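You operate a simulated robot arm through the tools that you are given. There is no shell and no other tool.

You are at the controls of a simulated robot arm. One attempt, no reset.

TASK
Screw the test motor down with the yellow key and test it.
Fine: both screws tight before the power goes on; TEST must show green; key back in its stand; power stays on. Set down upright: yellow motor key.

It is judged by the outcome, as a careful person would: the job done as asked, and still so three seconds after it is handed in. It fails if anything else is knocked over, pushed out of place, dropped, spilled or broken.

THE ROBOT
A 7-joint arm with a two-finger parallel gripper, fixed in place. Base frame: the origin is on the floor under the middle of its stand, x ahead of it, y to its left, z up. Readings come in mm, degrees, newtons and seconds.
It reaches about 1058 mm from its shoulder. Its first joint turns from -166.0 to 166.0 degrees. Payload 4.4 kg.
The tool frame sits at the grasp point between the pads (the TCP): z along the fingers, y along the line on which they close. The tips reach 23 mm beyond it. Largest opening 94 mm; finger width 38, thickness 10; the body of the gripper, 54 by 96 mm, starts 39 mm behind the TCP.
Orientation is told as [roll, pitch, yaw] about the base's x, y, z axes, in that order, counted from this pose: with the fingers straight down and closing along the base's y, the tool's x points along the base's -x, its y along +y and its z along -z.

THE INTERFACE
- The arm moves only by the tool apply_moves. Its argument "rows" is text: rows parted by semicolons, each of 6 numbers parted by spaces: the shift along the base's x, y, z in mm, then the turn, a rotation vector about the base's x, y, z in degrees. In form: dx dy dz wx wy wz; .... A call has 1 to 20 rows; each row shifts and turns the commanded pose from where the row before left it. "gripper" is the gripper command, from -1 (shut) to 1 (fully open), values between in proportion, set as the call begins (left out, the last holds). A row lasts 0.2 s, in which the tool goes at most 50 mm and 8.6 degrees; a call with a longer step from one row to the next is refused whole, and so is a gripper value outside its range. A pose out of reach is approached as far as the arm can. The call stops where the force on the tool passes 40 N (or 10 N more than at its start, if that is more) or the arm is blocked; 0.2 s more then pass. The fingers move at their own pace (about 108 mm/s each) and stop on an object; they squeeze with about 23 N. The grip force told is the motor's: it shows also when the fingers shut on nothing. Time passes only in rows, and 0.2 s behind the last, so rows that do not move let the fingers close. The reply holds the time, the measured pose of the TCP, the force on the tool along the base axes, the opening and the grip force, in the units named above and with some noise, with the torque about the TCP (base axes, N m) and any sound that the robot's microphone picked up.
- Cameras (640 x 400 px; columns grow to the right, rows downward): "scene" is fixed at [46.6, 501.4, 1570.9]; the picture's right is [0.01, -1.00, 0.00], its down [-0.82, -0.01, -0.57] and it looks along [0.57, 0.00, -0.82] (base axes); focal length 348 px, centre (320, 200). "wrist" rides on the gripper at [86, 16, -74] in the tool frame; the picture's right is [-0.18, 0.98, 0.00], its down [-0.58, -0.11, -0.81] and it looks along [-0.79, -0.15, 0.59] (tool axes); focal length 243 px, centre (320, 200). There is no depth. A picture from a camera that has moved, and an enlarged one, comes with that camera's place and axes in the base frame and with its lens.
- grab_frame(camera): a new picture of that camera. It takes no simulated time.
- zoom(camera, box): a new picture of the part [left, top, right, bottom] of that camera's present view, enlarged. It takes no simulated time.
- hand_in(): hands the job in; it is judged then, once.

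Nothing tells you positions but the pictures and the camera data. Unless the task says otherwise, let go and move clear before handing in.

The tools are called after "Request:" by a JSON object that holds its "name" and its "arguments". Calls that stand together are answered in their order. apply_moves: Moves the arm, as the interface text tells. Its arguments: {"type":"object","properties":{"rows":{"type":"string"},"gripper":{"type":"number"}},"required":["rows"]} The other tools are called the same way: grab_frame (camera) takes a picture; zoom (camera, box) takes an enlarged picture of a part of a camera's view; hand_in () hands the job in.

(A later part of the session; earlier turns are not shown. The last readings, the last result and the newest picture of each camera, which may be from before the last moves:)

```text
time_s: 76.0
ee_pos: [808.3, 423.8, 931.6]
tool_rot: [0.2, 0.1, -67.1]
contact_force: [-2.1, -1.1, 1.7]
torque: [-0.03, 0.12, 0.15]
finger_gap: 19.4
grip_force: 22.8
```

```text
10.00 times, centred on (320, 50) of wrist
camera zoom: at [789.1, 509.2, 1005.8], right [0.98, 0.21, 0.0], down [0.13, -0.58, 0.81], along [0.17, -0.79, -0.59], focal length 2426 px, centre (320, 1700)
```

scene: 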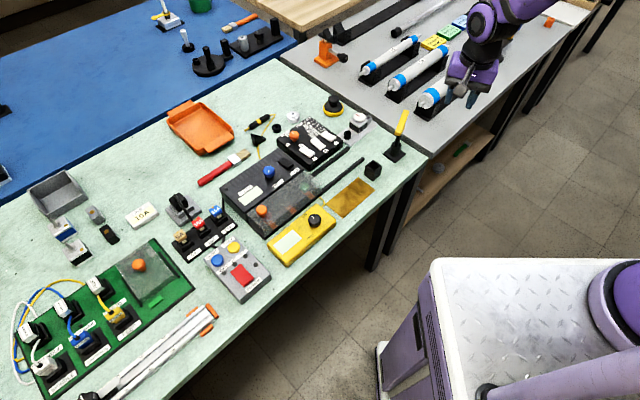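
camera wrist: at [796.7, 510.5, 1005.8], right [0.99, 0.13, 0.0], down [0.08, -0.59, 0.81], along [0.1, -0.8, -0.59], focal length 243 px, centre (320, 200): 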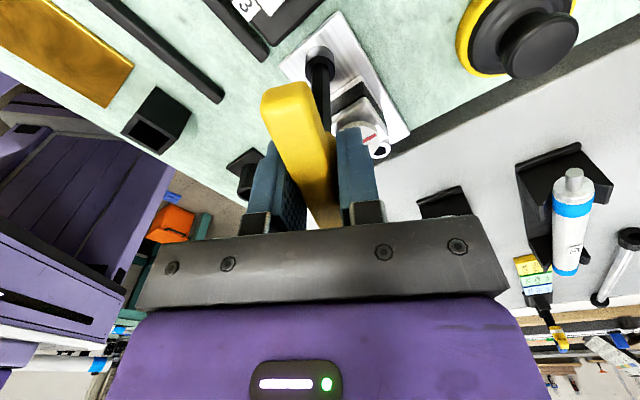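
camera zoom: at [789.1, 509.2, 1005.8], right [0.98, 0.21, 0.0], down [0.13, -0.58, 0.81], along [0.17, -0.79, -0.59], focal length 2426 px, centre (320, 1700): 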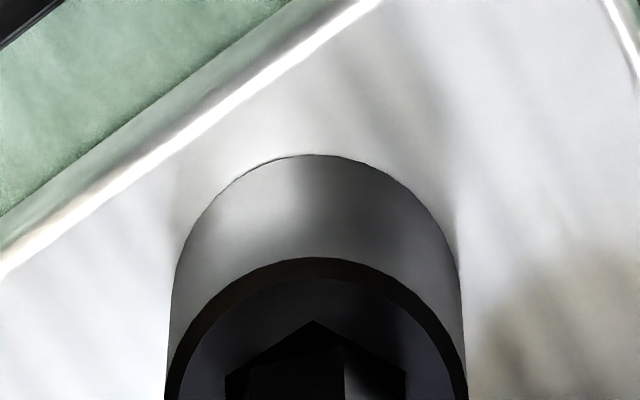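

The socket is unloaded and torque is near zero. I'll lift the key out of the black screw.

Request:
{"name": "apply_moves", "arguments": {"rows": "0 0 3 0 0 0;0 0 4 0 0 0;0 0 5 0 0 0;0 0 6 0 0 0;0 0 8 0 0 0;0 0 8 0 0 0;0 0 0 0 0 0"}}

Request:
{"name": "grab_frame", "arguments": {"camera": "wrist"}}

Request:
{"name": "zoom", "arguments": {"camera": "wrist", "box": [295, 15, 345, 65]}}

Request:
{"name": "zoom", "arguments": {"camera": "scene", "box": [335, 90, 385, 145]}}

```text
time_s: 77.6
ee_pos: [805.7, 423.8, 968.5]
tool_rot: [0.2, 0.2, -67.1]
contact_force: [0.5, -0.3, -0.5]
torque: [0.02, -0.03, -0.04]
finger_gap: 0.1
grip_force: 22.9
```

```text
taken
camera wrist: at [788.4, 510.1, 1041.0], right [0.98, 0.21, 0.0], down [0.12, -0.58, 0.8], along [0.17, -0.79, -0.59], focal length 243 px, centre (320, 200)
```

wrist: 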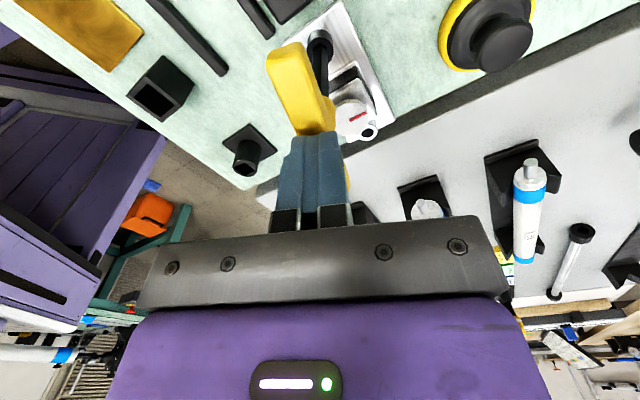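

```text
8.00 times, centred on (320, 40) of wrist
camera zoom: at [788.4, 510.1, 1041.0], right [0.98, 0.21, 0.0], down [0.12, -0.58, 0.8], along [0.17, -0.79, -0.59], focal length 1941 px, centre (320, 1480)
```

zoom: 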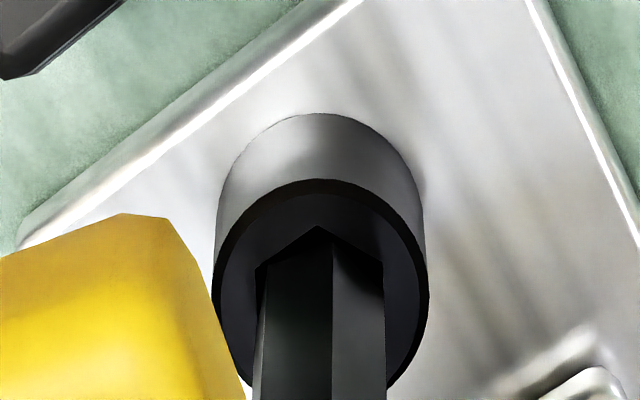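

```text
7.27 times, centred on (360, 118) of scene
camera zoom: at [46.6, 501.4, 1570.9], right [0.01, -1.0, 0.0], down [-0.82, -0.01, -0.57], along [0.57, 0.0, -0.82], focal length 2531 px, centre (29, 800)
```

zoom: 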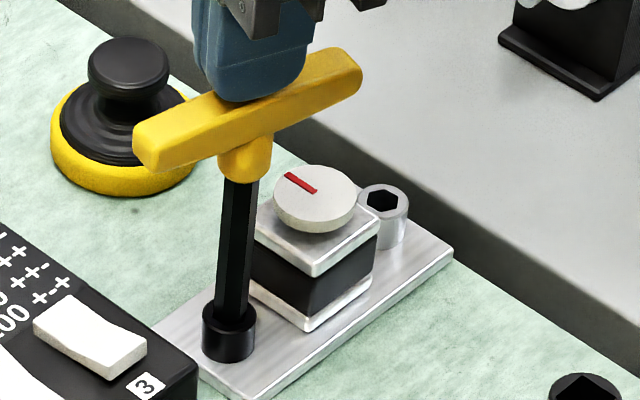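

The fingers slid off the bar while the key stayed upright in the screw, so it was still lightly jammed. I'll open, re-grip it and unload it properly before lifting.

Request:
{"name": "apply_moves", "arguments": {"rows": "0 0 6 0 0 0;0 0 0 0 0 0", "gripper": -0.1}}

Request:
{"name": "grab_frame", "arguments": {"camera": "wrist"}}

Request:
{"name": "zoom", "arguments": {"camera": "wrist", "box": [240, 20, 400, 230]}}

Request:
{"name": "zoom", "arguments": {"camera": "scene", "box": [330, 85, 390, 145]}}

```text
time_s: 78.2
ee_pos: [806.7, 423.6, 972.5]
tool_rot: [0.1, 0.1, -67.1]
contact_force: [0.2, -1.2, 0.0]
torque: [-0.01, -0.01, -0.02]
finger_gap: 42.3
grip_force: 0.1
```

```text
taken
camera wrist: at [788.5, 509.6, 1045.8], right [0.98, 0.21, 0.0], down [0.13, -0.58, 0.81], along [0.17, -0.79, -0.59], focal length 243 px, centre (320, 200)
```

wrist: 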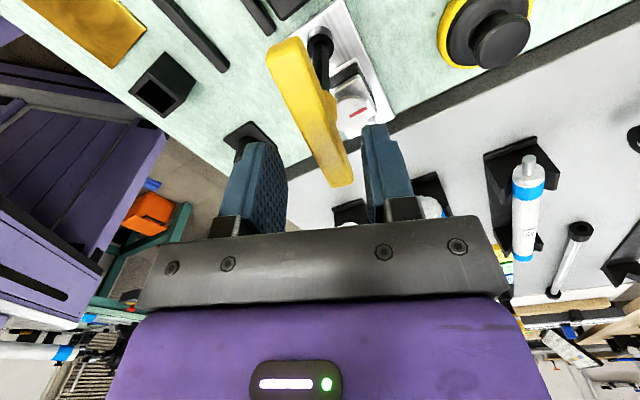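

```text
1.90 times, centred on (320, 125) of wrist
camera zoom: at [788.5, 509.6, 1045.8], right [0.98, 0.21, 0.0], down [0.13, -0.58, 0.81], along [0.17, -0.79, -0.59], focal length 462 px, centre (320, 343)
```

zoom: 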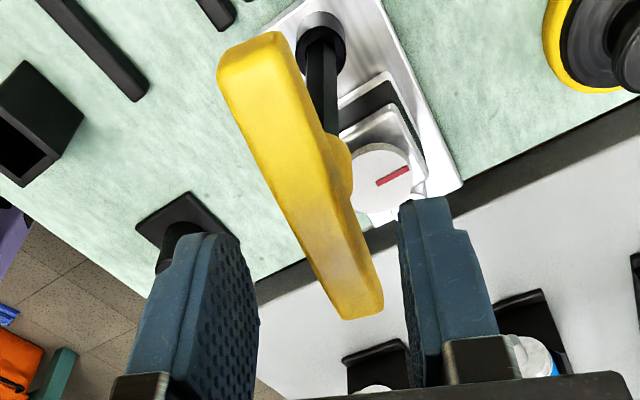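

```text
6.67 times, centred on (360, 115) of scene
camera zoom: at [46.6, 501.4, 1570.9], right [0.01, -1.0, 0.0], down [-0.82, -0.01, -0.57], along [0.57, 0.0, -0.82], focal length 2320 px, centre (53, 767)
```

zoom: 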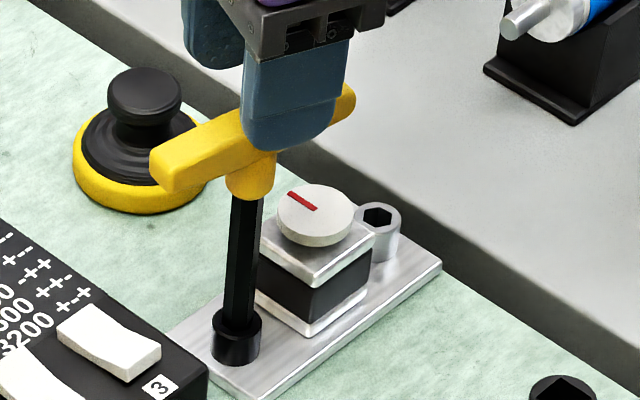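

The bar is at about -57.6°, while the grip had been closing on the tapered neck (19.5 mm) below it. That explains both slips. This time I'll align to the bar and stay about 15 mm higher, so only the straight bar is clamped.

Request:
{"name": "apply_moves", "arguments": {"rows": "0 0 0 0 0 5;0 0 0 0 0 4.5;0 0 -8 0 0 0;0 0 -8 0 0 0;0 0 -7 0 0 0;0 0 0 0 0 0"}}

Request:
{"name": "zoom", "arguments": {"camera": "wrist", "box": [240, 20, 400, 230]}}

Request:
{"name": "zoom", "arguments": {"camera": "scene", "box": [330, 85, 390, 145]}}

```text
time_s: 79.6
ee_pos: [806.8, 423.5, 948.2]
tool_rot: [0.2, 0.1, -57.4]
contact_force: [0.2, 0.3, 0.6]
torque: [-0.02, 0.02, 0.03]
finger_gap: 42.3
grip_force: 0.1
```

```text
1.90 times, centred on (320, 125) of wrist
camera zoom: at [775.0, 505.1, 1023.0], right [0.93, 0.37, 0.0], down [0.22, -0.55, 0.8], along [0.3, -0.75, -0.59], focal length 462 px, centre (320, 343)
```

zoom: 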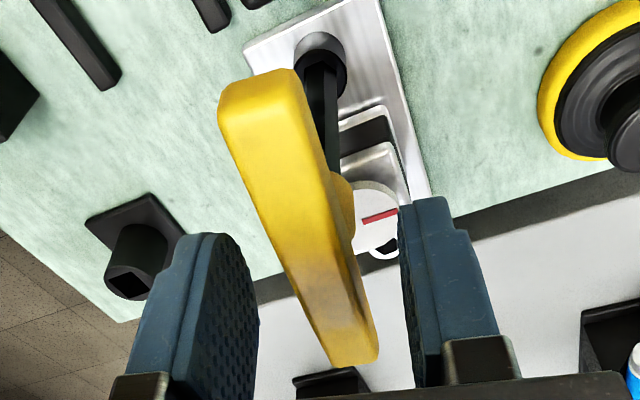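

```text
6.67 times, centred on (360, 115) of scene
camera zoom: at [46.6, 501.4, 1570.9], right [0.01, -1.0, 0.0], down [-0.82, -0.01, -0.57], along [0.57, 0.0, -0.82], focal length 2320 px, centre (53, 767)
```

zoom: 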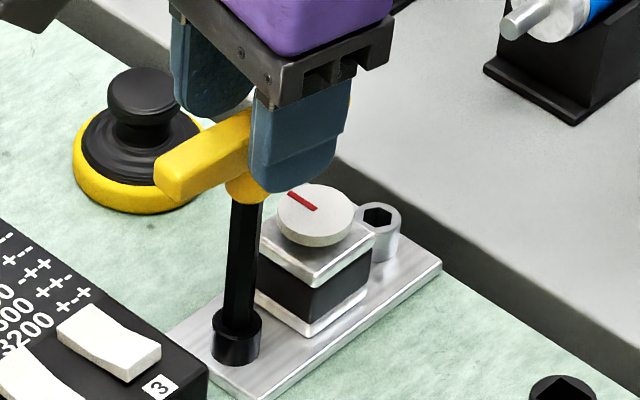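

Request:
{"name": "apply_moves", "arguments": {"rows": "0 0 0 0 0 4.5;0 0 0 0 0 0"}}

Request:
{"name": "apply_moves", "arguments": {"rows": "0 0 0 0 0 0;0 0 0 0 0 0;0 0 0 0 0 0;0 0 0 0 0 0", "gripper": -1}}

Request:
{"name": "zoom", "arguments": {"camera": "wrist", "box": [240, 20, 400, 230]}}

Request:
{"name": "zoom", "arguments": {"camera": "scene", "box": [330, 85, 390, 145]}}

```text
time_s: 80.2
ee_pos: [807.8, 424.4, 950.2]
tool_rot: [0.1, 0.2, -53.0]
contact_force: [0.0, 0.0, -0.3]
torque: [0.01, 0.0, 0.04]
finger_gap: 42.3
grip_force: 0.1
```

```text
time_s: 81.2
ee_pos: [807.4, 424.7, 948.9]
tool_rot: [0.1, 0.1, -53.1]
contact_force: [-0.2, -0.4, 0.4]
torque: [0.02, -0.06, 0.03]
finger_gap: 16.4
grip_force: 23.0
```

```text
1.90 times, centred on (320, 125) of wrist
camera zoom: at [769.0, 502.3, 1023.0], right [0.9, 0.44, 0.0], down [0.26, -0.53, 0.81], along [0.36, -0.72, -0.59], focal length 462 px, centre (320, 343)
```

zoom: 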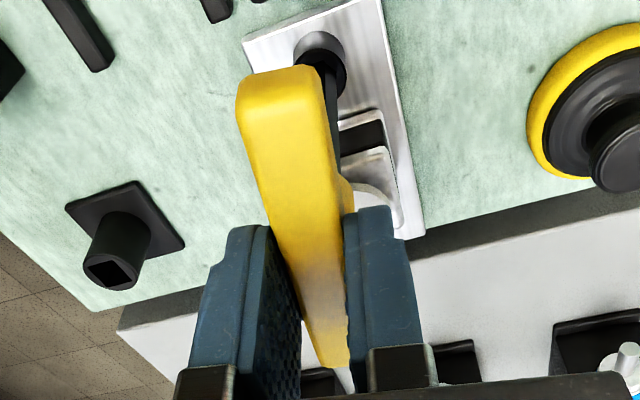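

```text
6.67 times, centred on (360, 115) of scene
camera zoom: at [46.6, 501.4, 1570.9], right [0.01, -1.0, 0.0], down [-0.82, -0.01, -0.57], along [0.57, 0.0, -0.82], focal length 2320 px, centre (53, 767)
```

zoom: 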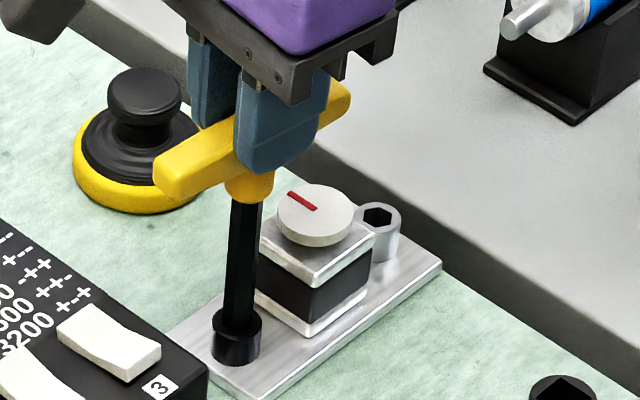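

Now the grip reads 16.4 mm, so it's on the bar itself. I'll check the socket orientation and re-apply tightening torque with this better hold.

Request:
{"name": "zoom", "arguments": {"camera": "wrist", "box": [300, 20, 340, 60]}}

```text
10.00 times, centred on (320, 40) of wrist
camera zoom: at [769.0, 502.3, 1023.0], right [0.9, 0.44, 0.0], down [0.26, -0.53, 0.81], along [0.36, -0.72, -0.59], focal length 2426 px, centre (320, 1800)
```

zoom: 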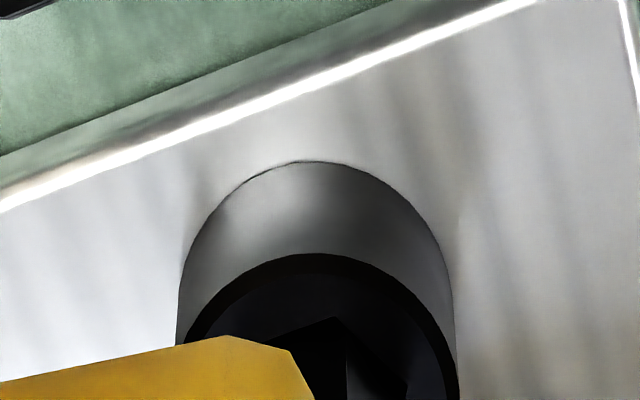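

Request:
{"name": "apply_moves", "arguments": {"rows": "0 0 0 0 0 -4;0 0 0 0 0 -4;0 0 0 0 0 0"}}

Request:
{"name": "apply_moves", "arguments": {"rows": "0 0 0 0 0 -3;0 0 0 0 0 -3;0 0 0 0 0 0"}}

Request:
{"name": "zoom", "arguments": {"camera": "wrist", "box": [300, 20, 340, 60]}}

```text
time_s: 82.0
ee_pos: [807.3, 423.5, 949.0]
tool_rot: [0.1, 0.1, -61.1]
contact_force: [0.2, 1.7, 0.6]
torque: [0.12, -0.1, 0.49]
finger_gap: 16.4
grip_force: 23.7
```

```text
time_s: 82.8
ee_pos: [807.1, 422.6, 948.8]
tool_rot: [0.0, 0.1, -67.1]
contact_force: [0.0, 2.4, 2.0]
torque: [0.1, 0.14, 0.8]
finger_gap: 17.2
grip_force: 23.4
```

```text
10.00 times, centred on (320, 40) of wrist
camera zoom: at [789.0, 508.9, 1023.0], right [0.98, 0.21, 0.0], down [0.13, -0.58, 0.81], along [0.17, -0.79, -0.59], focal length 2426 px, centre (320, 1800)
```

zoom: 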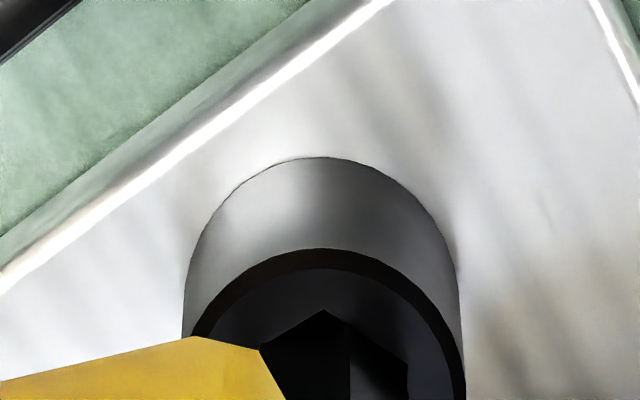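

Request:
{"name": "apply_moves", "arguments": {"rows": "0 0 0 0 0 -3;0 0 0 0 0 -3;0 0 0 0 0 -2;0 0 0 0 0 0"}}

Request:
{"name": "zoom", "arguments": {"camera": "wrist", "box": [300, 20, 340, 60]}}

```text
time_s: 83.8
ee_pos: [807.8, 424.4, 949.9]
tool_rot: [0.0, 0.2, -75.0]
contact_force: [0.6, 1.4, 5.4]
torque: [-0.17, -0.11, 0.88]
finger_gap: 19.9
grip_force: 23.3
```

```text
10.00 times, centred on (320, 40) of wrist
camera zoom: at [801.3, 510.4, 1022.9], right [1.0, 0.08, 0.0], down [0.04, -0.59, 0.8], along [0.06, -0.8, -0.59], focal length 2426 px, centre (320, 1800)
```

zoom: 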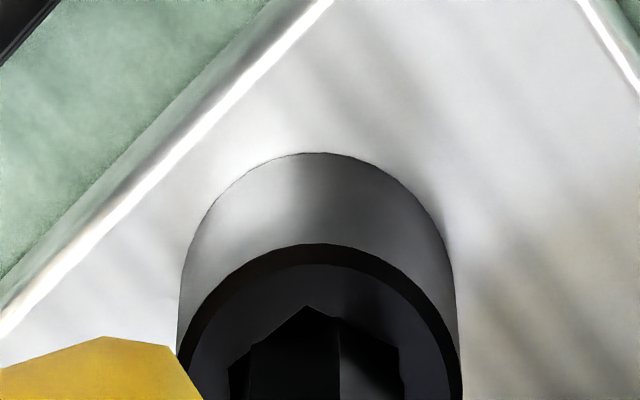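

The screw holds firm at about 0.9–1.0 N·m and doesn't turn further, so it's tight. I'll back off to unload the key within its play, then lift carefully.

Request:
{"name": "apply_moves", "arguments": {"rows": "0 0 0 0 0 4;0 0 0 0 0 4;0 0 0 0 0 4;0 0 0 0 0 4;0 0 0 0 0 4;0 0 0 0 0 3;0 0 0 0 0 0"}}

Request:
{"name": "zoom", "arguments": {"camera": "wrist", "box": [300, 20, 340, 60]}}

```text
time_s: 85.4
ee_pos: [808.4, 421.8, 949.0]
tool_rot: [0.1, 0.1, -52.1]
contact_force: [1.8, -1.1, 2.5]
torque: [-0.15, -0.14, 0.0]
finger_gap: 16.2
grip_force: 23.1
```

```text
10.00 times, centred on (320, 40) of wrist
camera zoom: at [767.8, 500.9, 1022.5], right [0.89, 0.46, 0.0], down [0.27, -0.53, 0.81], along [0.37, -0.71, -0.59], focal length 2426 px, centre (320, 1800)
```

zoom: 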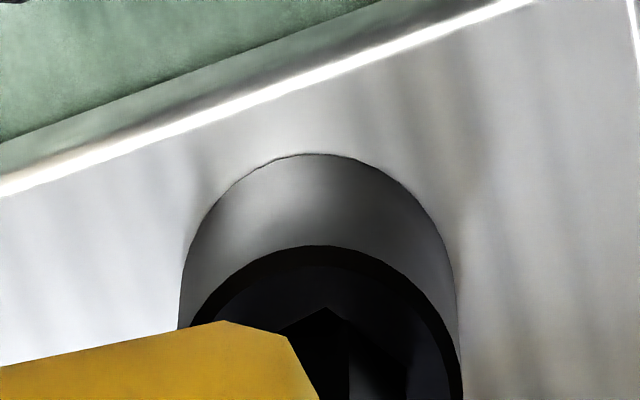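

Torque is zero and the grip is flush at 16.2 mm. I'll lift out slowly, checking that the key follows.

Request:
{"name": "apply_moves", "arguments": {"rows": "0 0 2 0 0 0;0 0 2 0 0 0;0 0 2 0 0 0;0 0 0 0 0 0"}}

Request:
{"name": "zoom", "arguments": {"camera": "scene", "box": [330, 85, 390, 145]}}

```text
time_s: 86.4
ee_pos: [808.4, 422.7, 955.3]
tool_rot: [0.3, 0.1, -51.9]
contact_force: [0.1, 1.3, -0.9]
torque: [0.27, -0.01, 0.0]
finger_gap: 16.4
grip_force: 23.1
```

```text
6.67 times, centred on (360, 115) of scene
camera zoom: at [46.6, 501.4, 1570.9], right [0.01, -1.0, 0.0], down [-0.82, -0.01, -0.57], along [0.57, 0.0, -0.82], focal length 2320 px, centre (53, 767)
```

zoom: 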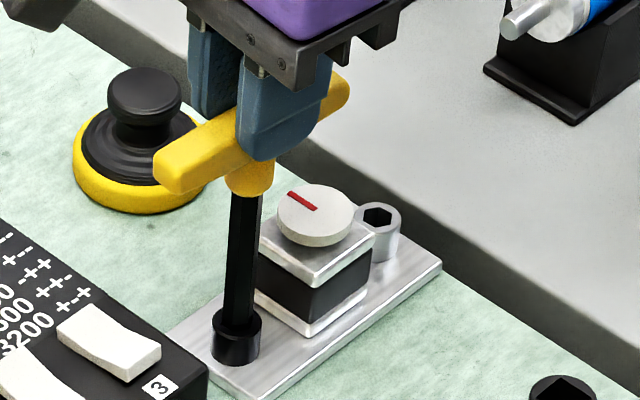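

The bar didn't rise: the fingers slid up about 6 mm, so the key is still seated. I'll re-grip lower on the bar and test the lift force in tiny steps.

Request:
{"name": "apply_moves", "arguments": {"rows": "0 0 0 0 0 0;0 0 0 0 0 0", "gripper": -0.4}}

Request:
{"name": "apply_moves", "arguments": {"rows": "0 0 -5 0 0 0;0 0 -4 0 0 0;0 0 0 0 0 0"}}

Request:
{"name": "zoom", "arguments": {"camera": "wrist", "box": [240, 20, 400, 230]}}

Request:
{"name": "zoom", "arguments": {"camera": "scene", "box": [335, 95, 375, 145]}}

```text
time_s: 87.0
ee_pos: [807.8, 422.4, 954.9]
tool_rot: [0.1, 0.1, -52.1]
contact_force: [0.1, -0.4, -0.3]
torque: [-0.03, 0.0, -0.01]
finger_gap: 28.4
grip_force: 0.1
```

```text
time_s: 87.8
ee_pos: [808.7, 423.4, 945.6]
tool_rot: [0.1, 0.0, -52.0]
contact_force: [-0.7, -0.1, -0.2]
torque: [0.02, 0.0, 0.01]
finger_gap: 28.0
grip_force: 0.1
```

```text
1.90 times, centred on (320, 125) of wrist
camera zoom: at [767.9, 501.2, 1019.3], right [0.89, 0.46, 0.0], down [0.27, -0.53, 0.8], along [0.37, -0.71, -0.59], focal length 462 px, centre (320, 343)
```

zoom: 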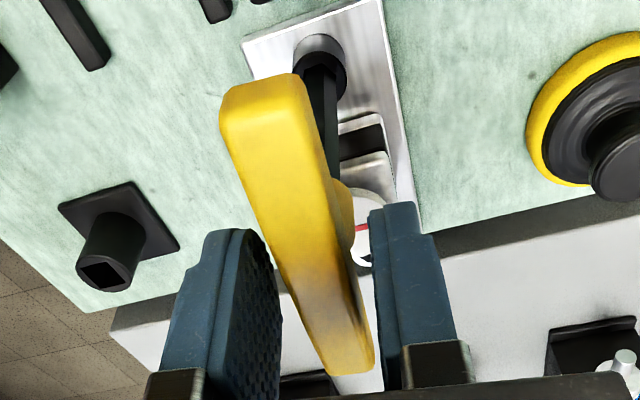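

```text
8.00 times, centred on (355, 120) of scene
camera zoom: at [46.6, 501.4, 1570.9], right [0.01, -1.0, 0.0], down [-0.82, -0.01, -0.57], along [0.57, 0.0, -0.82], focal length 2784 px, centre (40, 840)
```

zoom: 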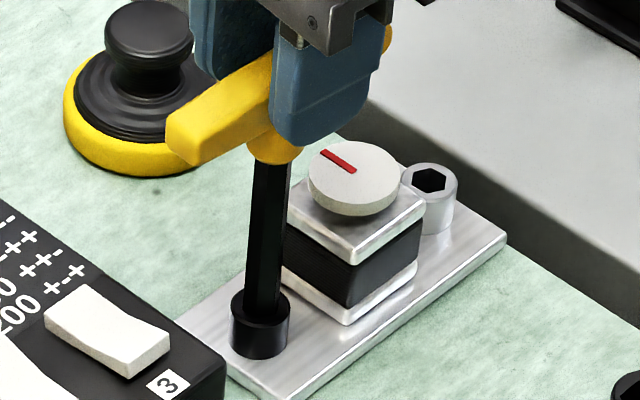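

Request:
{"name": "zoom", "arguments": {"camera": "wrist", "box": [300, 20, 340, 60]}}

```text
10.00 times, centred on (320, 40) of wrist
camera zoom: at [767.9, 501.2, 1019.3], right [0.89, 0.46, 0.0], down [0.27, -0.53, 0.8], along [0.37, -0.71, -0.59], focal length 2426 px, centre (320, 1800)
```

zoom: 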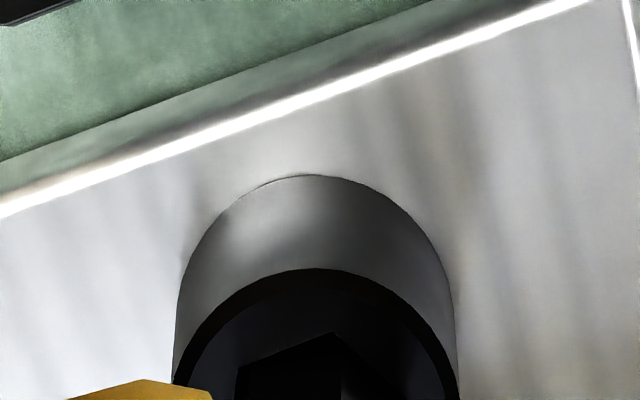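

Request:
{"name": "apply_moves", "arguments": {"rows": "0 0 0.5 0 0 3.5;0 0 0 0 0 0"}}

Request:
{"name": "apply_moves", "arguments": {"rows": "0 0 0 0 0 0;0 0 0 0 0 0;0 0 0 0 0 0", "gripper": -1}}

Request:
{"name": "apply_moves", "arguments": {"rows": "0 0 1 0 0 0"}}

Request:
{"name": "apply_moves", "arguments": {"rows": "0 0 1 0 0 0"}}

Request:
{"name": "apply_moves", "arguments": {"rows": "0 0 1 0 0 0"}}

```text
time_s: 88.4
ee_pos: [807.9, 421.7, 945.6]
tool_rot: [0.1, 0.0, -48.4]
contact_force: [-0.4, 0.2, -1.1]
torque: [0.01, -0.04, 0.02]
finger_gap: 28.3
grip_force: 0.1
```

```text
time_s: 89.2
ee_pos: [807.4, 422.0, 945.5]
tool_rot: [0.1, 0.2, -48.5]
contact_force: [0.3, 0.8, 0.2]
torque: [0.05, -0.02, 0.01]
finger_gap: 16.5
grip_force: 22.7
```

```text
time_s: 89.6
ee_pos: [807.8, 422.4, 947.6]
tool_rot: [0.2, 0.1, -48.6]
contact_force: [2.5, -1.3, -0.7]
torque: [0.08, -0.28, 0.04]
finger_gap: 16.2
grip_force: 22.8
```

```text
time_s: 90.0
ee_pos: [806.8, 423.0, 948.8]
tool_rot: [-0.1, 0.0, -48.7]
contact_force: [1.9, 0.2, -1.8]
torque: [-0.06, -0.16, -0.02]
finger_gap: 16.3
grip_force: 23.6
```

```text
time_s: 90.4
ee_pos: [807.0, 422.2, 949.2]
tool_rot: [0.3, 0.1, -48.6]
contact_force: [3.3, -1.2, -2.3]
torque: [-0.14, -0.28, 0.0]
finger_gap: 16.3
grip_force: 22.7
```

Request:
{"name": "zoom", "arguments": {"camera": "scene", "box": [335, 95, 375, 145]}}

Request:
{"name": "zoom", "arguments": {"camera": "wrist", "box": [240, 20, 400, 230]}}

```text
8.00 times, centred on (355, 120) of scene
camera zoom: at [46.6, 501.4, 1570.9], right [0.01, -1.0, 0.0], down [-0.82, -0.01, -0.57], along [0.57, 0.0, -0.82], focal length 2784 px, centre (40, 840)
```

zoom: 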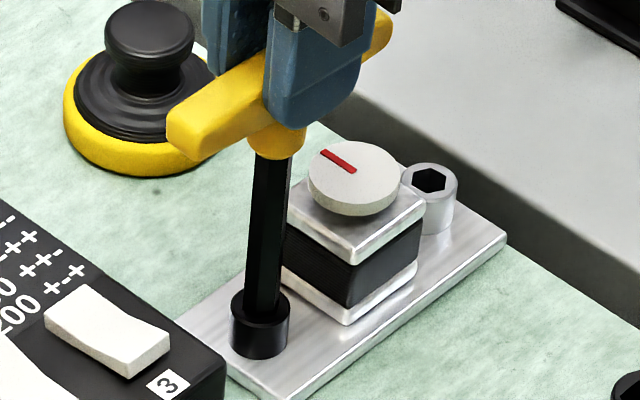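

```text
1.90 times, centred on (320, 125) of wrist
camera zoom: at [762.6, 498.2, 1022.9], right [0.86, 0.51, 0.0], down [0.3, -0.51, 0.81], along [0.41, -0.69, -0.59], focal length 462 px, centre (320, 343)
```

zoom: 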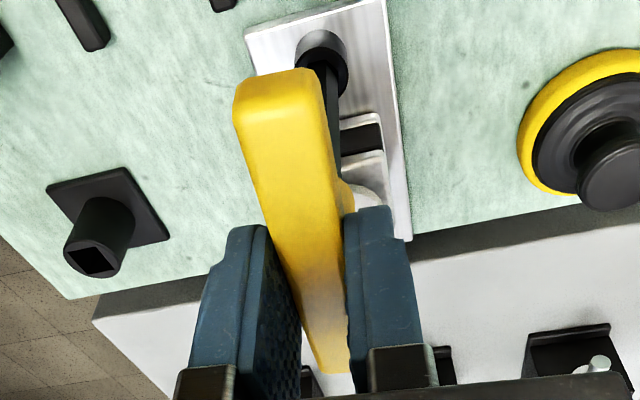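

The key is probably wedged against the cw side of the hex play, which is self-locking. I'll rotate it back about 9° to the middle of its play and then lift.

Request:
{"name": "apply_moves", "arguments": {"rows": "0 0 -1.5 0 0 3;0 0 0 0 0 3;0 0 0 0 0 3;0 0 0 0 0 0"}}

Request:
{"name": "zoom", "arguments": {"camera": "wrist", "box": [300, 20, 340, 60]}}

```text
time_s: 91.4
ee_pos: [807.2, 422.2, 947.3]
tool_rot: [0.2, 0.2, -39.5]
contact_force: [1.0, 0.5, -1.7]
torque: [0.1, -0.13, -0.03]
finger_gap: 16.4
grip_force: 23.7
```

```text
10.00 times, centred on (320, 40) of wrist
camera zoom: at [751.4, 490.1, 1021.7], right [0.77, 0.64, 0.0], down [0.38, -0.46, 0.8], along [0.52, -0.62, -0.59], focal length 2426 px, centre (320, 1800)
```

zoom: 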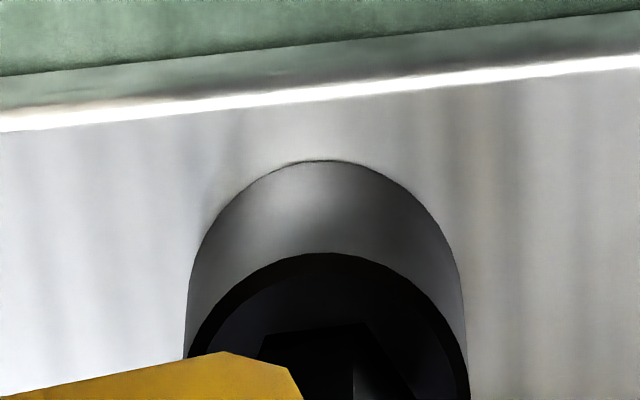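

The key hex is now centred in the socket and the screw stayed put. Lifting slowly.

Request:
{"name": "apply_moves", "arguments": {"rows": "0 0 2 0 0 0;0 0 2 0 0 0;0 0 3 0 0 0;0 0 0 0 0 0"}}

Request:
{"name": "zoom", "arguments": {"camera": "scene", "box": [335, 95, 375, 145]}}

Request:
{"name": "zoom", "arguments": {"camera": "wrist", "box": [240, 20, 400, 230]}}

```text
time_s: 92.4
ee_pos: [808.2, 423.0, 954.3]
tool_rot: [0.0, 0.0, -39.4]
contact_force: [0.5, 0.2, -1.2]
torque: [0.06, -0.05, -0.01]
finger_gap: 16.4
grip_force: 23.0
```

```text
8.00 times, centred on (355, 120) of scene
camera zoom: at [46.6, 501.4, 1570.9], right [0.01, -1.0, 0.0], down [-0.82, -0.01, -0.57], along [0.57, 0.0, -0.82], focal length 2784 px, centre (40, 840)
```

zoom: 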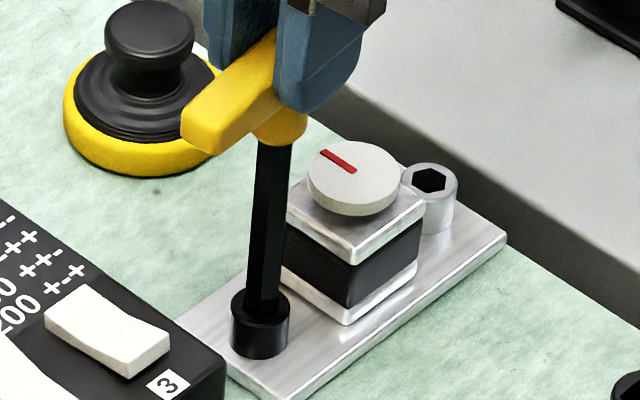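

```text
1.90 times, centred on (320, 125) of wrist
camera zoom: at [751.7, 490.2, 1028.8], right [0.77, 0.64, 0.0], down [0.38, -0.46, 0.81], along [0.52, -0.62, -0.59], focal length 462 px, centre (320, 343)
```

zoom: 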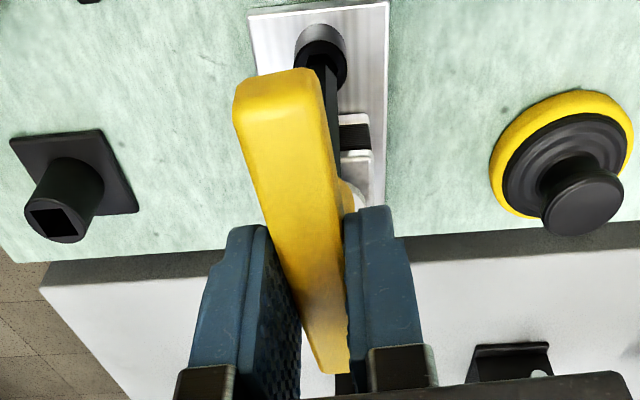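

It's coming up cleanly now. I'll continue lifting clear of the screw.

Request:
{"name": "apply_moves", "arguments": {"rows": "0 0 4 0 0 0;0 0 6 0 0 0;0 0 8 0 0 0;0 0 10 0 0 0;0 0 0 0 0 0"}}

Request:
{"name": "zoom", "arguments": {"camera": "scene", "box": [335, 95, 385, 145]}}

Request:
{"name": "zoom", "arguments": {"camera": "wrist", "box": [290, 10, 350, 70]}}

```text
time_s: 93.6
ee_pos: [807.7, 423.4, 983.1]
tool_rot: [0.0, 0.2, -39.6]
contact_force: [0.1, 0.3, -1.7]
torque: [0.02, 0.0, 0.02]
finger_gap: 16.1
grip_force: 23.1
```

```text
8.00 times, centred on (360, 120) of scene
camera zoom: at [46.6, 501.4, 1570.9], right [0.01, -1.0, 0.0], down [-0.82, -0.01, -0.57], along [0.57, 0.0, -0.82], focal length 2784 px, centre (0, 840)
```

zoom: 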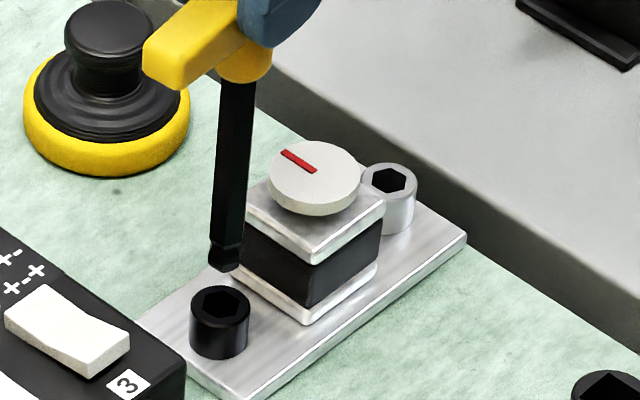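

```text
6.67 times, centred on (320, 40) of wrist
camera zoom: at [752.1, 490.9, 1056.1], right [0.77, 0.64, 0.0], down [0.38, -0.46, 0.81], along [0.52, -0.62, -0.59], focal length 1618 px, centre (320, 1267)
```

zoom: 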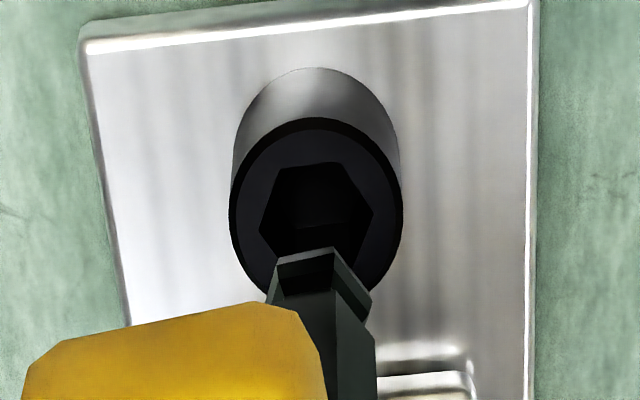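

The key is out and the black screw stays at its tightened angle. Next is the silver screw; I'll raise the key to clear the motor disc and move over.

Request:
{"name": "apply_moves", "arguments": {"rows": "0 0 15 0 0 0;0 0 20 0 0 0;18 -17 0 0 0 0;18 -17 0 0 0 0;18 -17 0 0 0 0;17.5 -16 0 0 0 0;0 0 0 0 0 0;0 0 0 0 0 0"}}

Request:
{"name": "grab_frame", "arguments": {"camera": "wrist"}}

Request:
{"name": "zoom", "arguments": {"camera": "wrist", "box": [290, 10, 350, 70]}}

Request:
{"name": "zoom", "arguments": {"camera": "scene", "box": [345, 80, 395, 140]}}

```text
time_s: 95.4
ee_pos: [877.5, 354.7, 1016.1]
tool_rot: [0.0, 0.2, -39.6]
contact_force: [-0.2, 0.3, -1.7]
torque: [-0.01, 0.01, 0.01]
finger_gap: 16.4
grip_force: 22.5
```

```text
taken
camera wrist: at [822.5, 423.3, 1090.6], right [0.77, 0.64, 0.0], down [0.38, -0.46, 0.81], along [0.52, -0.62, -0.59], focal length 243 px, centre (320, 200)
```

wrist: 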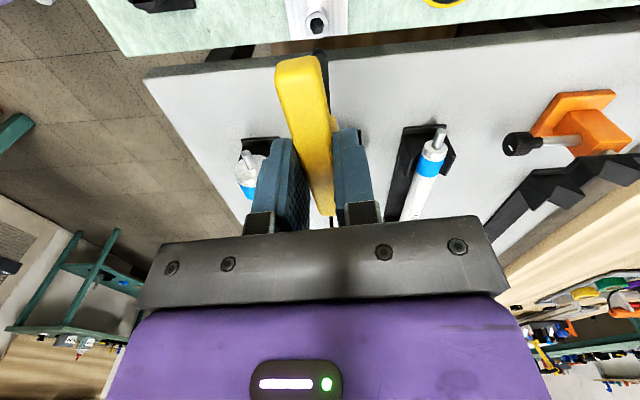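

```text
6.67 times, centred on (320, 40) of wrist
camera zoom: at [822.5, 423.3, 1090.6], right [0.77, 0.64, 0.0], down [0.38, -0.46, 0.81], along [0.52, -0.62, -0.59], focal length 1618 px, centre (320, 1267)
```

zoom: 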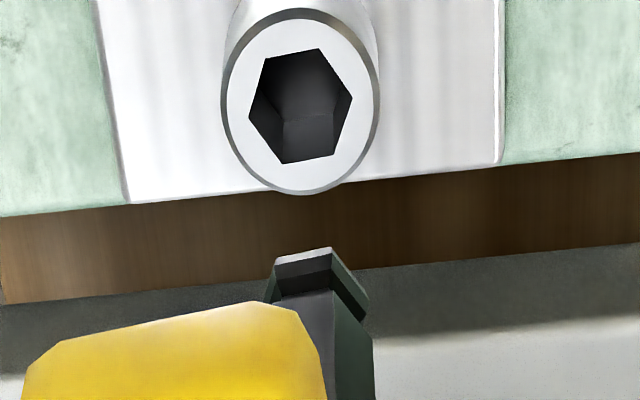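

```text
6.67 times, centred on (370, 110) of scene
camera zoom: at [46.6, 501.4, 1570.9], right [0.01, -1.0, 0.0], down [-0.82, -0.01, -0.57], along [0.57, 0.0, -0.82], focal length 2320 px, centre (-13, 800)
```

zoom: 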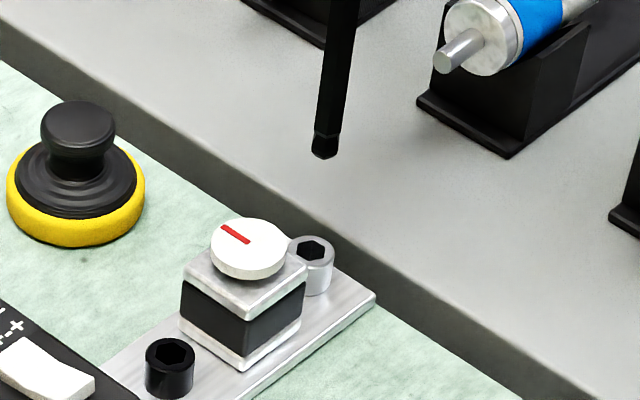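

The silver socket is within about 2° of the key's hex. I'll correct the position by about (-0.6, -1.7) mm and lower to just above it.

Request:
{"name": "apply_moves", "arguments": {"rows": "-0.6 -1.7 -10 0 0 -2;0 0 -10 0 0 0;0 0 -10 0 0 0;0 0 -10 0 0 0;0 0 0 0 0 0;0 0 0 0 0 0"}}

Request:
{"name": "zoom", "arguments": {"camera": "wrist", "box": [290, 20, 350, 80]}}

Request:
{"name": "zoom", "arguments": {"camera": "scene", "box": [350, 95, 390, 135]}}

```text
time_s: 96.8
ee_pos: [878.9, 353.0, 979.9]
tool_rot: [0.2, 0.1, -41.5]
contact_force: [-0.1, 0.4, -1.2]
torque: [0.0, -0.03, -0.04]
finger_gap: 16.3
grip_force: 22.9
```

```text
6.67 times, centred on (320, 50) of wrist
camera zoom: at [824.9, 423.1, 1051.9], right [0.79, 0.61, 0.0], down [0.36, -0.47, 0.81], along [0.49, -0.64, -0.59], focal length 1618 px, centre (320, 1200)
```

zoom: 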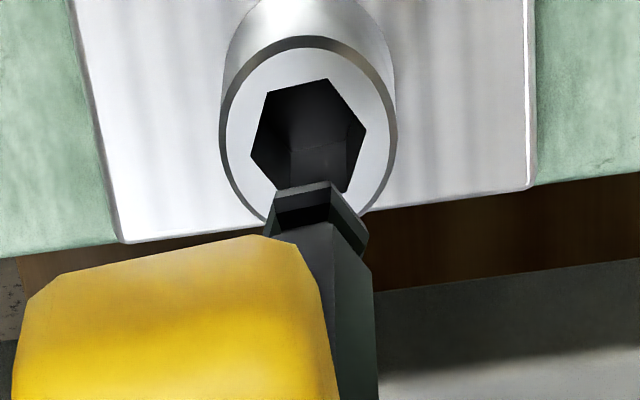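

```text
10.00 times, centred on (370, 115) of scene
camera zoom: at [46.6, 501.4, 1570.9], right [0.01, -1.0, 0.0], down [-0.82, -0.01, -0.57], along [0.57, 0.0, -0.82], focal length 3480 px, centre (-180, 1050)
```

zoom: 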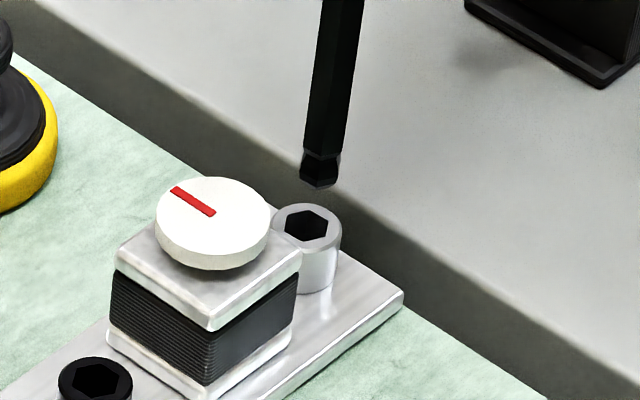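

Request:
{"name": "zoom", "arguments": {"camera": "wrist", "box": [300, 20, 340, 60]}}

Request:
{"name": "zoom", "arguments": {"camera": "scene", "box": [355, 105, 380, 130]}}

```text
10.00 times, centred on (320, 40) of wrist
camera zoom: at [824.9, 423.1, 1051.9], right [0.79, 0.61, 0.0], down [0.36, -0.47, 0.81], along [0.49, -0.64, -0.59], focal length 2426 px, centre (320, 1800)
```

zoom: 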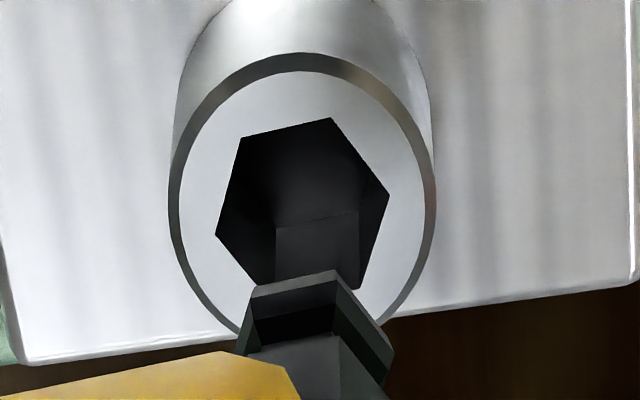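

```text
16.00 times, centred on (368, 118) of scene
camera zoom: at [46.6, 501.4, 1570.9], right [0.01, -1.0, 0.0], down [-0.82, -0.01, -0.57], along [0.57, 0.0, -0.82], focal length 5569 px, centre (-440, 1520)
```

zoom: 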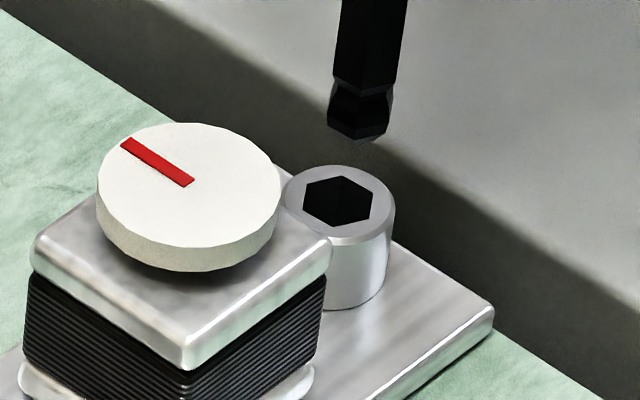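

Request:
{"name": "apply_moves", "arguments": {"rows": "-0.9 -0.2 -5 0 0 0;0 0 -5 0 0 0;0 0 -4 0 0 0;0 0 0 0 0 0"}}

Request:
{"name": "zoom", "arguments": {"camera": "wrist", "box": [300, 25, 340, 65]}}

Request:
{"name": "zoom", "arguments": {"camera": "scene", "box": [355, 105, 380, 130]}}

```text
time_s: 97.8
ee_pos: [876.8, 354.2, 964.8]
tool_rot: [0.1, 0.2, -41.6]
contact_force: [0.1, -1.3, -1.2]
torque: [0.0, -0.01, -0.03]
finger_gap: 16.2
grip_force: 23.0
```

```text
10.00 times, centred on (320, 45) of wrist
camera zoom: at [823.9, 423.6, 1038.3], right [0.79, 0.61, 0.0], down [0.36, -0.47, 0.8], along [0.49, -0.64, -0.59], focal length 2426 px, centre (320, 1750)
```

zoom: 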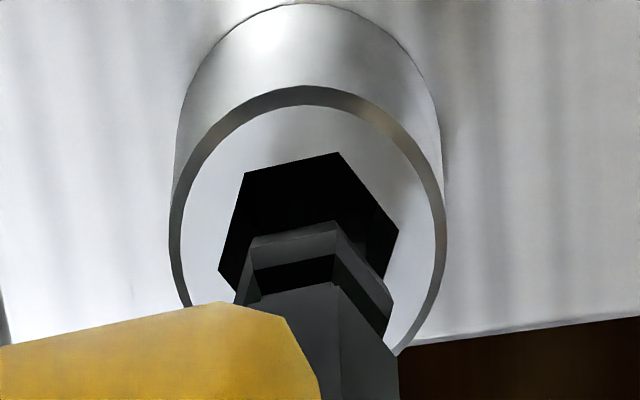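

```text
16.00 times, centred on (368, 118) of scene
camera zoom: at [46.6, 501.4, 1570.9], right [0.01, -1.0, 0.0], down [-0.82, -0.01, -0.57], along [0.57, 0.0, -0.82], focal length 5569 px, centre (-440, 1520)
```

zoom: 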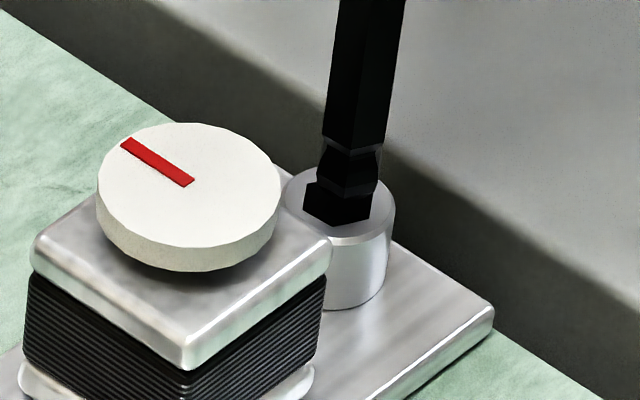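

Request:
{"name": "apply_moves", "arguments": {"rows": "-0.3 0.7 -3 0 0 0;0 0 -2 0 0 0;0 0 0 0 0 0"}}

Request:
{"name": "zoom", "arguments": {"camera": "wrist", "box": [300, 25, 340, 65]}}

Request:
{"name": "zoom", "arguments": {"camera": "scene", "box": [355, 105, 380, 130]}}

```text
time_s: 98.6
ee_pos: [877.8, 353.1, 959.1]
tool_rot: [0.0, 0.2, -41.7]
contact_force: [1.6, 0.3, -1.0]
torque: [0.01, 0.01, 0.0]
finger_gap: 16.3
grip_force: 22.9
```

```text
10.00 times, centred on (320, 45) of wrist
camera zoom: at [823.6, 423.7, 1033.0], right [0.79, 0.61, 0.0], down [0.36, -0.47, 0.81], along [0.49, -0.64, -0.59], focal length 2426 px, centre (320, 1750)
```

zoom: 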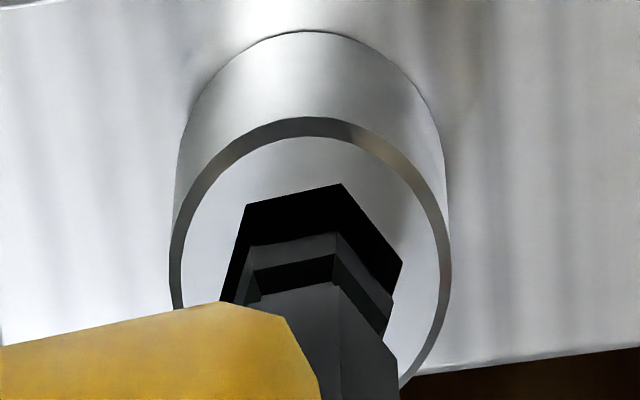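

```text
16.00 times, centred on (368, 118) of scene
camera zoom: at [46.6, 501.4, 1570.9], right [0.01, -1.0, 0.0], down [-0.82, -0.01, -0.57], along [0.57, 0.0, -0.82], focal length 5569 px, centre (-440, 1520)
```

zoom: 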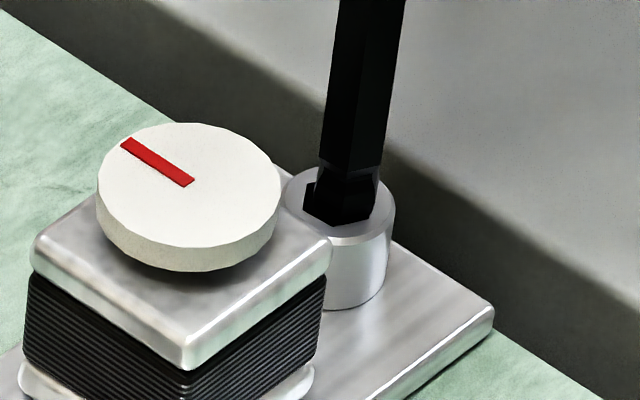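

The scene and wrist views together show the tip about 2.3 mm too far forward, with the key tilted about 1–2°. I'll lift slightly and pitch the tool 1° to bring the tip back over the hole.

Request:
{"name": "apply_moves", "arguments": {"rows": "0 0 3 0 0 0;0 0 0 0.66 0.75 0;0 0 0 0 0 0;0 0 0 0 0 0"}}

Request:
{"name": "zoom", "arguments": {"camera": "wrist", "box": [300, 25, 340, 65]}}

Request:
{"name": "zoom", "arguments": {"camera": "scene", "box": [355, 105, 380, 130]}}

```text
time_s: 99.6
ee_pos: [877.2, 354.0, 962.1]
tool_rot: [0.0, 1.1, -41.6]
contact_force: [0.1, -0.4, -1.4]
torque: [0.0, 0.01, -0.05]
finger_gap: 16.2
grip_force: 22.8
```

```text
10.00 times, centred on (320, 45) of wrist
camera zoom: at [824.9, 423.6, 1037.9], right [0.79, 0.61, 0.0], down [0.37, -0.48, 0.79], along [0.49, -0.63, -0.61], focal length 2426 px, centre (320, 1750)
```

zoom: 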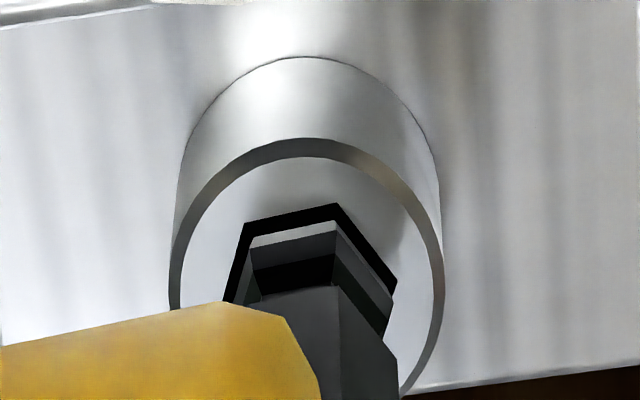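

```text
16.00 times, centred on (368, 118) of scene
camera zoom: at [46.6, 501.4, 1570.9], right [0.01, -1.0, 0.0], down [-0.82, -0.01, -0.57], along [0.57, 0.0, -0.82], focal length 5569 px, centre (-440, 1520)
```

zoom: 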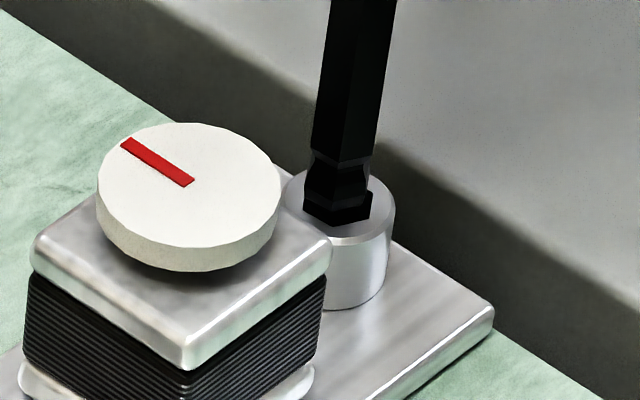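

Now the tip is concentric with the hole in both views. I'll lower it in small steps.

Request:
{"name": "apply_moves", "arguments": {"rows": "0 0 -2 0 0 0;0 0 -2 0 0 0;0 0 -2 0 0 0;0 0 0 0 0 0"}}

Request:
{"name": "zoom", "arguments": {"camera": "wrist", "box": [300, 25, 340, 65]}}

Request:
{"name": "zoom", "arguments": {"camera": "scene", "box": [355, 105, 380, 130]}}

```text
time_s: 100.6
ee_pos: [877.7, 354.9, 956.1]
tool_rot: [0.0, 1.0, -41.6]
contact_force: [0.9, -1.7, -0.3]
torque: [-0.09, -0.17, -0.01]
finger_gap: 16.4
grip_force: 23.2
```

```text
10.00 times, centred on (320, 45) of wrist
camera zoom: at [825.3, 423.3, 1031.1], right [0.79, 0.61, 0.0], down [0.37, -0.48, 0.79], along [0.49, -0.63, -0.61], focal length 2426 px, centre (320, 1750)
```

zoom: 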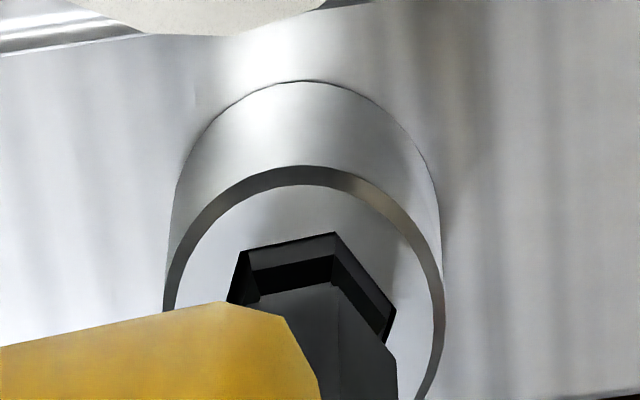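

```text
16.00 times, centred on (368, 118) of scene
camera zoom: at [46.6, 501.4, 1570.9], right [0.01, -1.0, 0.0], down [-0.82, -0.01, -0.57], along [0.57, 0.0, -0.82], focal length 5569 px, centre (-440, 1520)
```

zoom: 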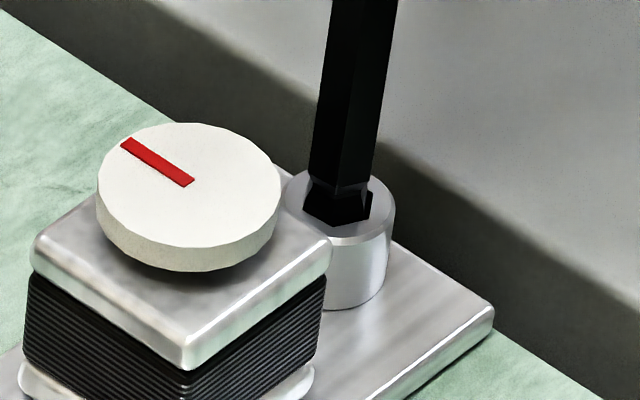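

The ball is inside the hole. I'll continue down gently.

Request:
{"name": "apply_moves", "arguments": {"rows": "0.3 -0.2 -2 0 0 0;0 0 -2 0 0 0;0 0 -2 0 0 0;0 0 0 0 0 0"}}

Request:
{"name": "zoom", "arguments": {"camera": "wrist", "box": [300, 25, 340, 65]}}

Request:
{"name": "zoom", "arguments": {"camera": "scene", "box": [345, 85, 385, 130]}}

```text
time_s: 101.6
ee_pos: [877.5, 355.0, 949.4]
tool_rot: [0.1, 1.0, -41.6]
contact_force: [2.5, -1.8, 0.2]
torque: [-0.33, -0.4, 0.03]
finger_gap: 16.1
grip_force: 22.9
```

```text
10.00 times, centred on (320, 45) of wrist
camera zoom: at [825.1, 423.4, 1025.2], right [0.79, 0.61, 0.0], down [0.37, -0.48, 0.79], along [0.49, -0.63, -0.61], focal length 2426 px, centre (320, 1750)
```

zoom: 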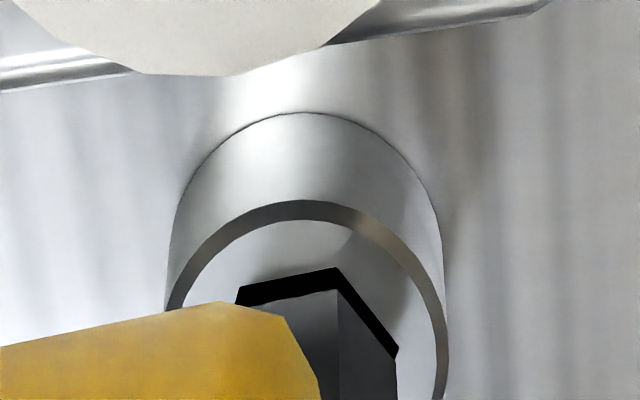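

```text
8.89 times, centred on (365, 108) of scene
camera zoom: at [46.6, 501.4, 1570.9], right [0.01, -1.0, 0.0], down [-0.82, -0.01, -0.57], along [0.57, 0.0, -0.82], focal length 3094 px, centre (-80, 1022)
```

zoom: 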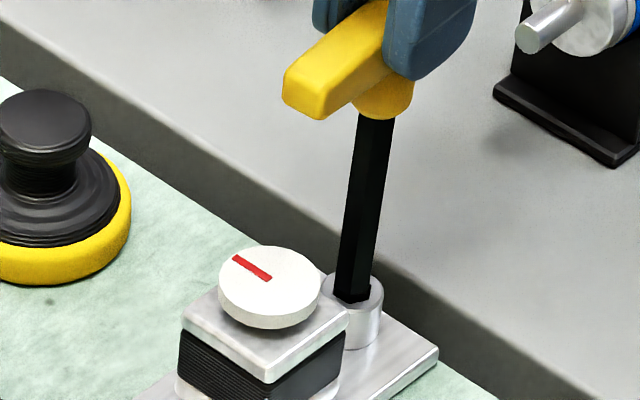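

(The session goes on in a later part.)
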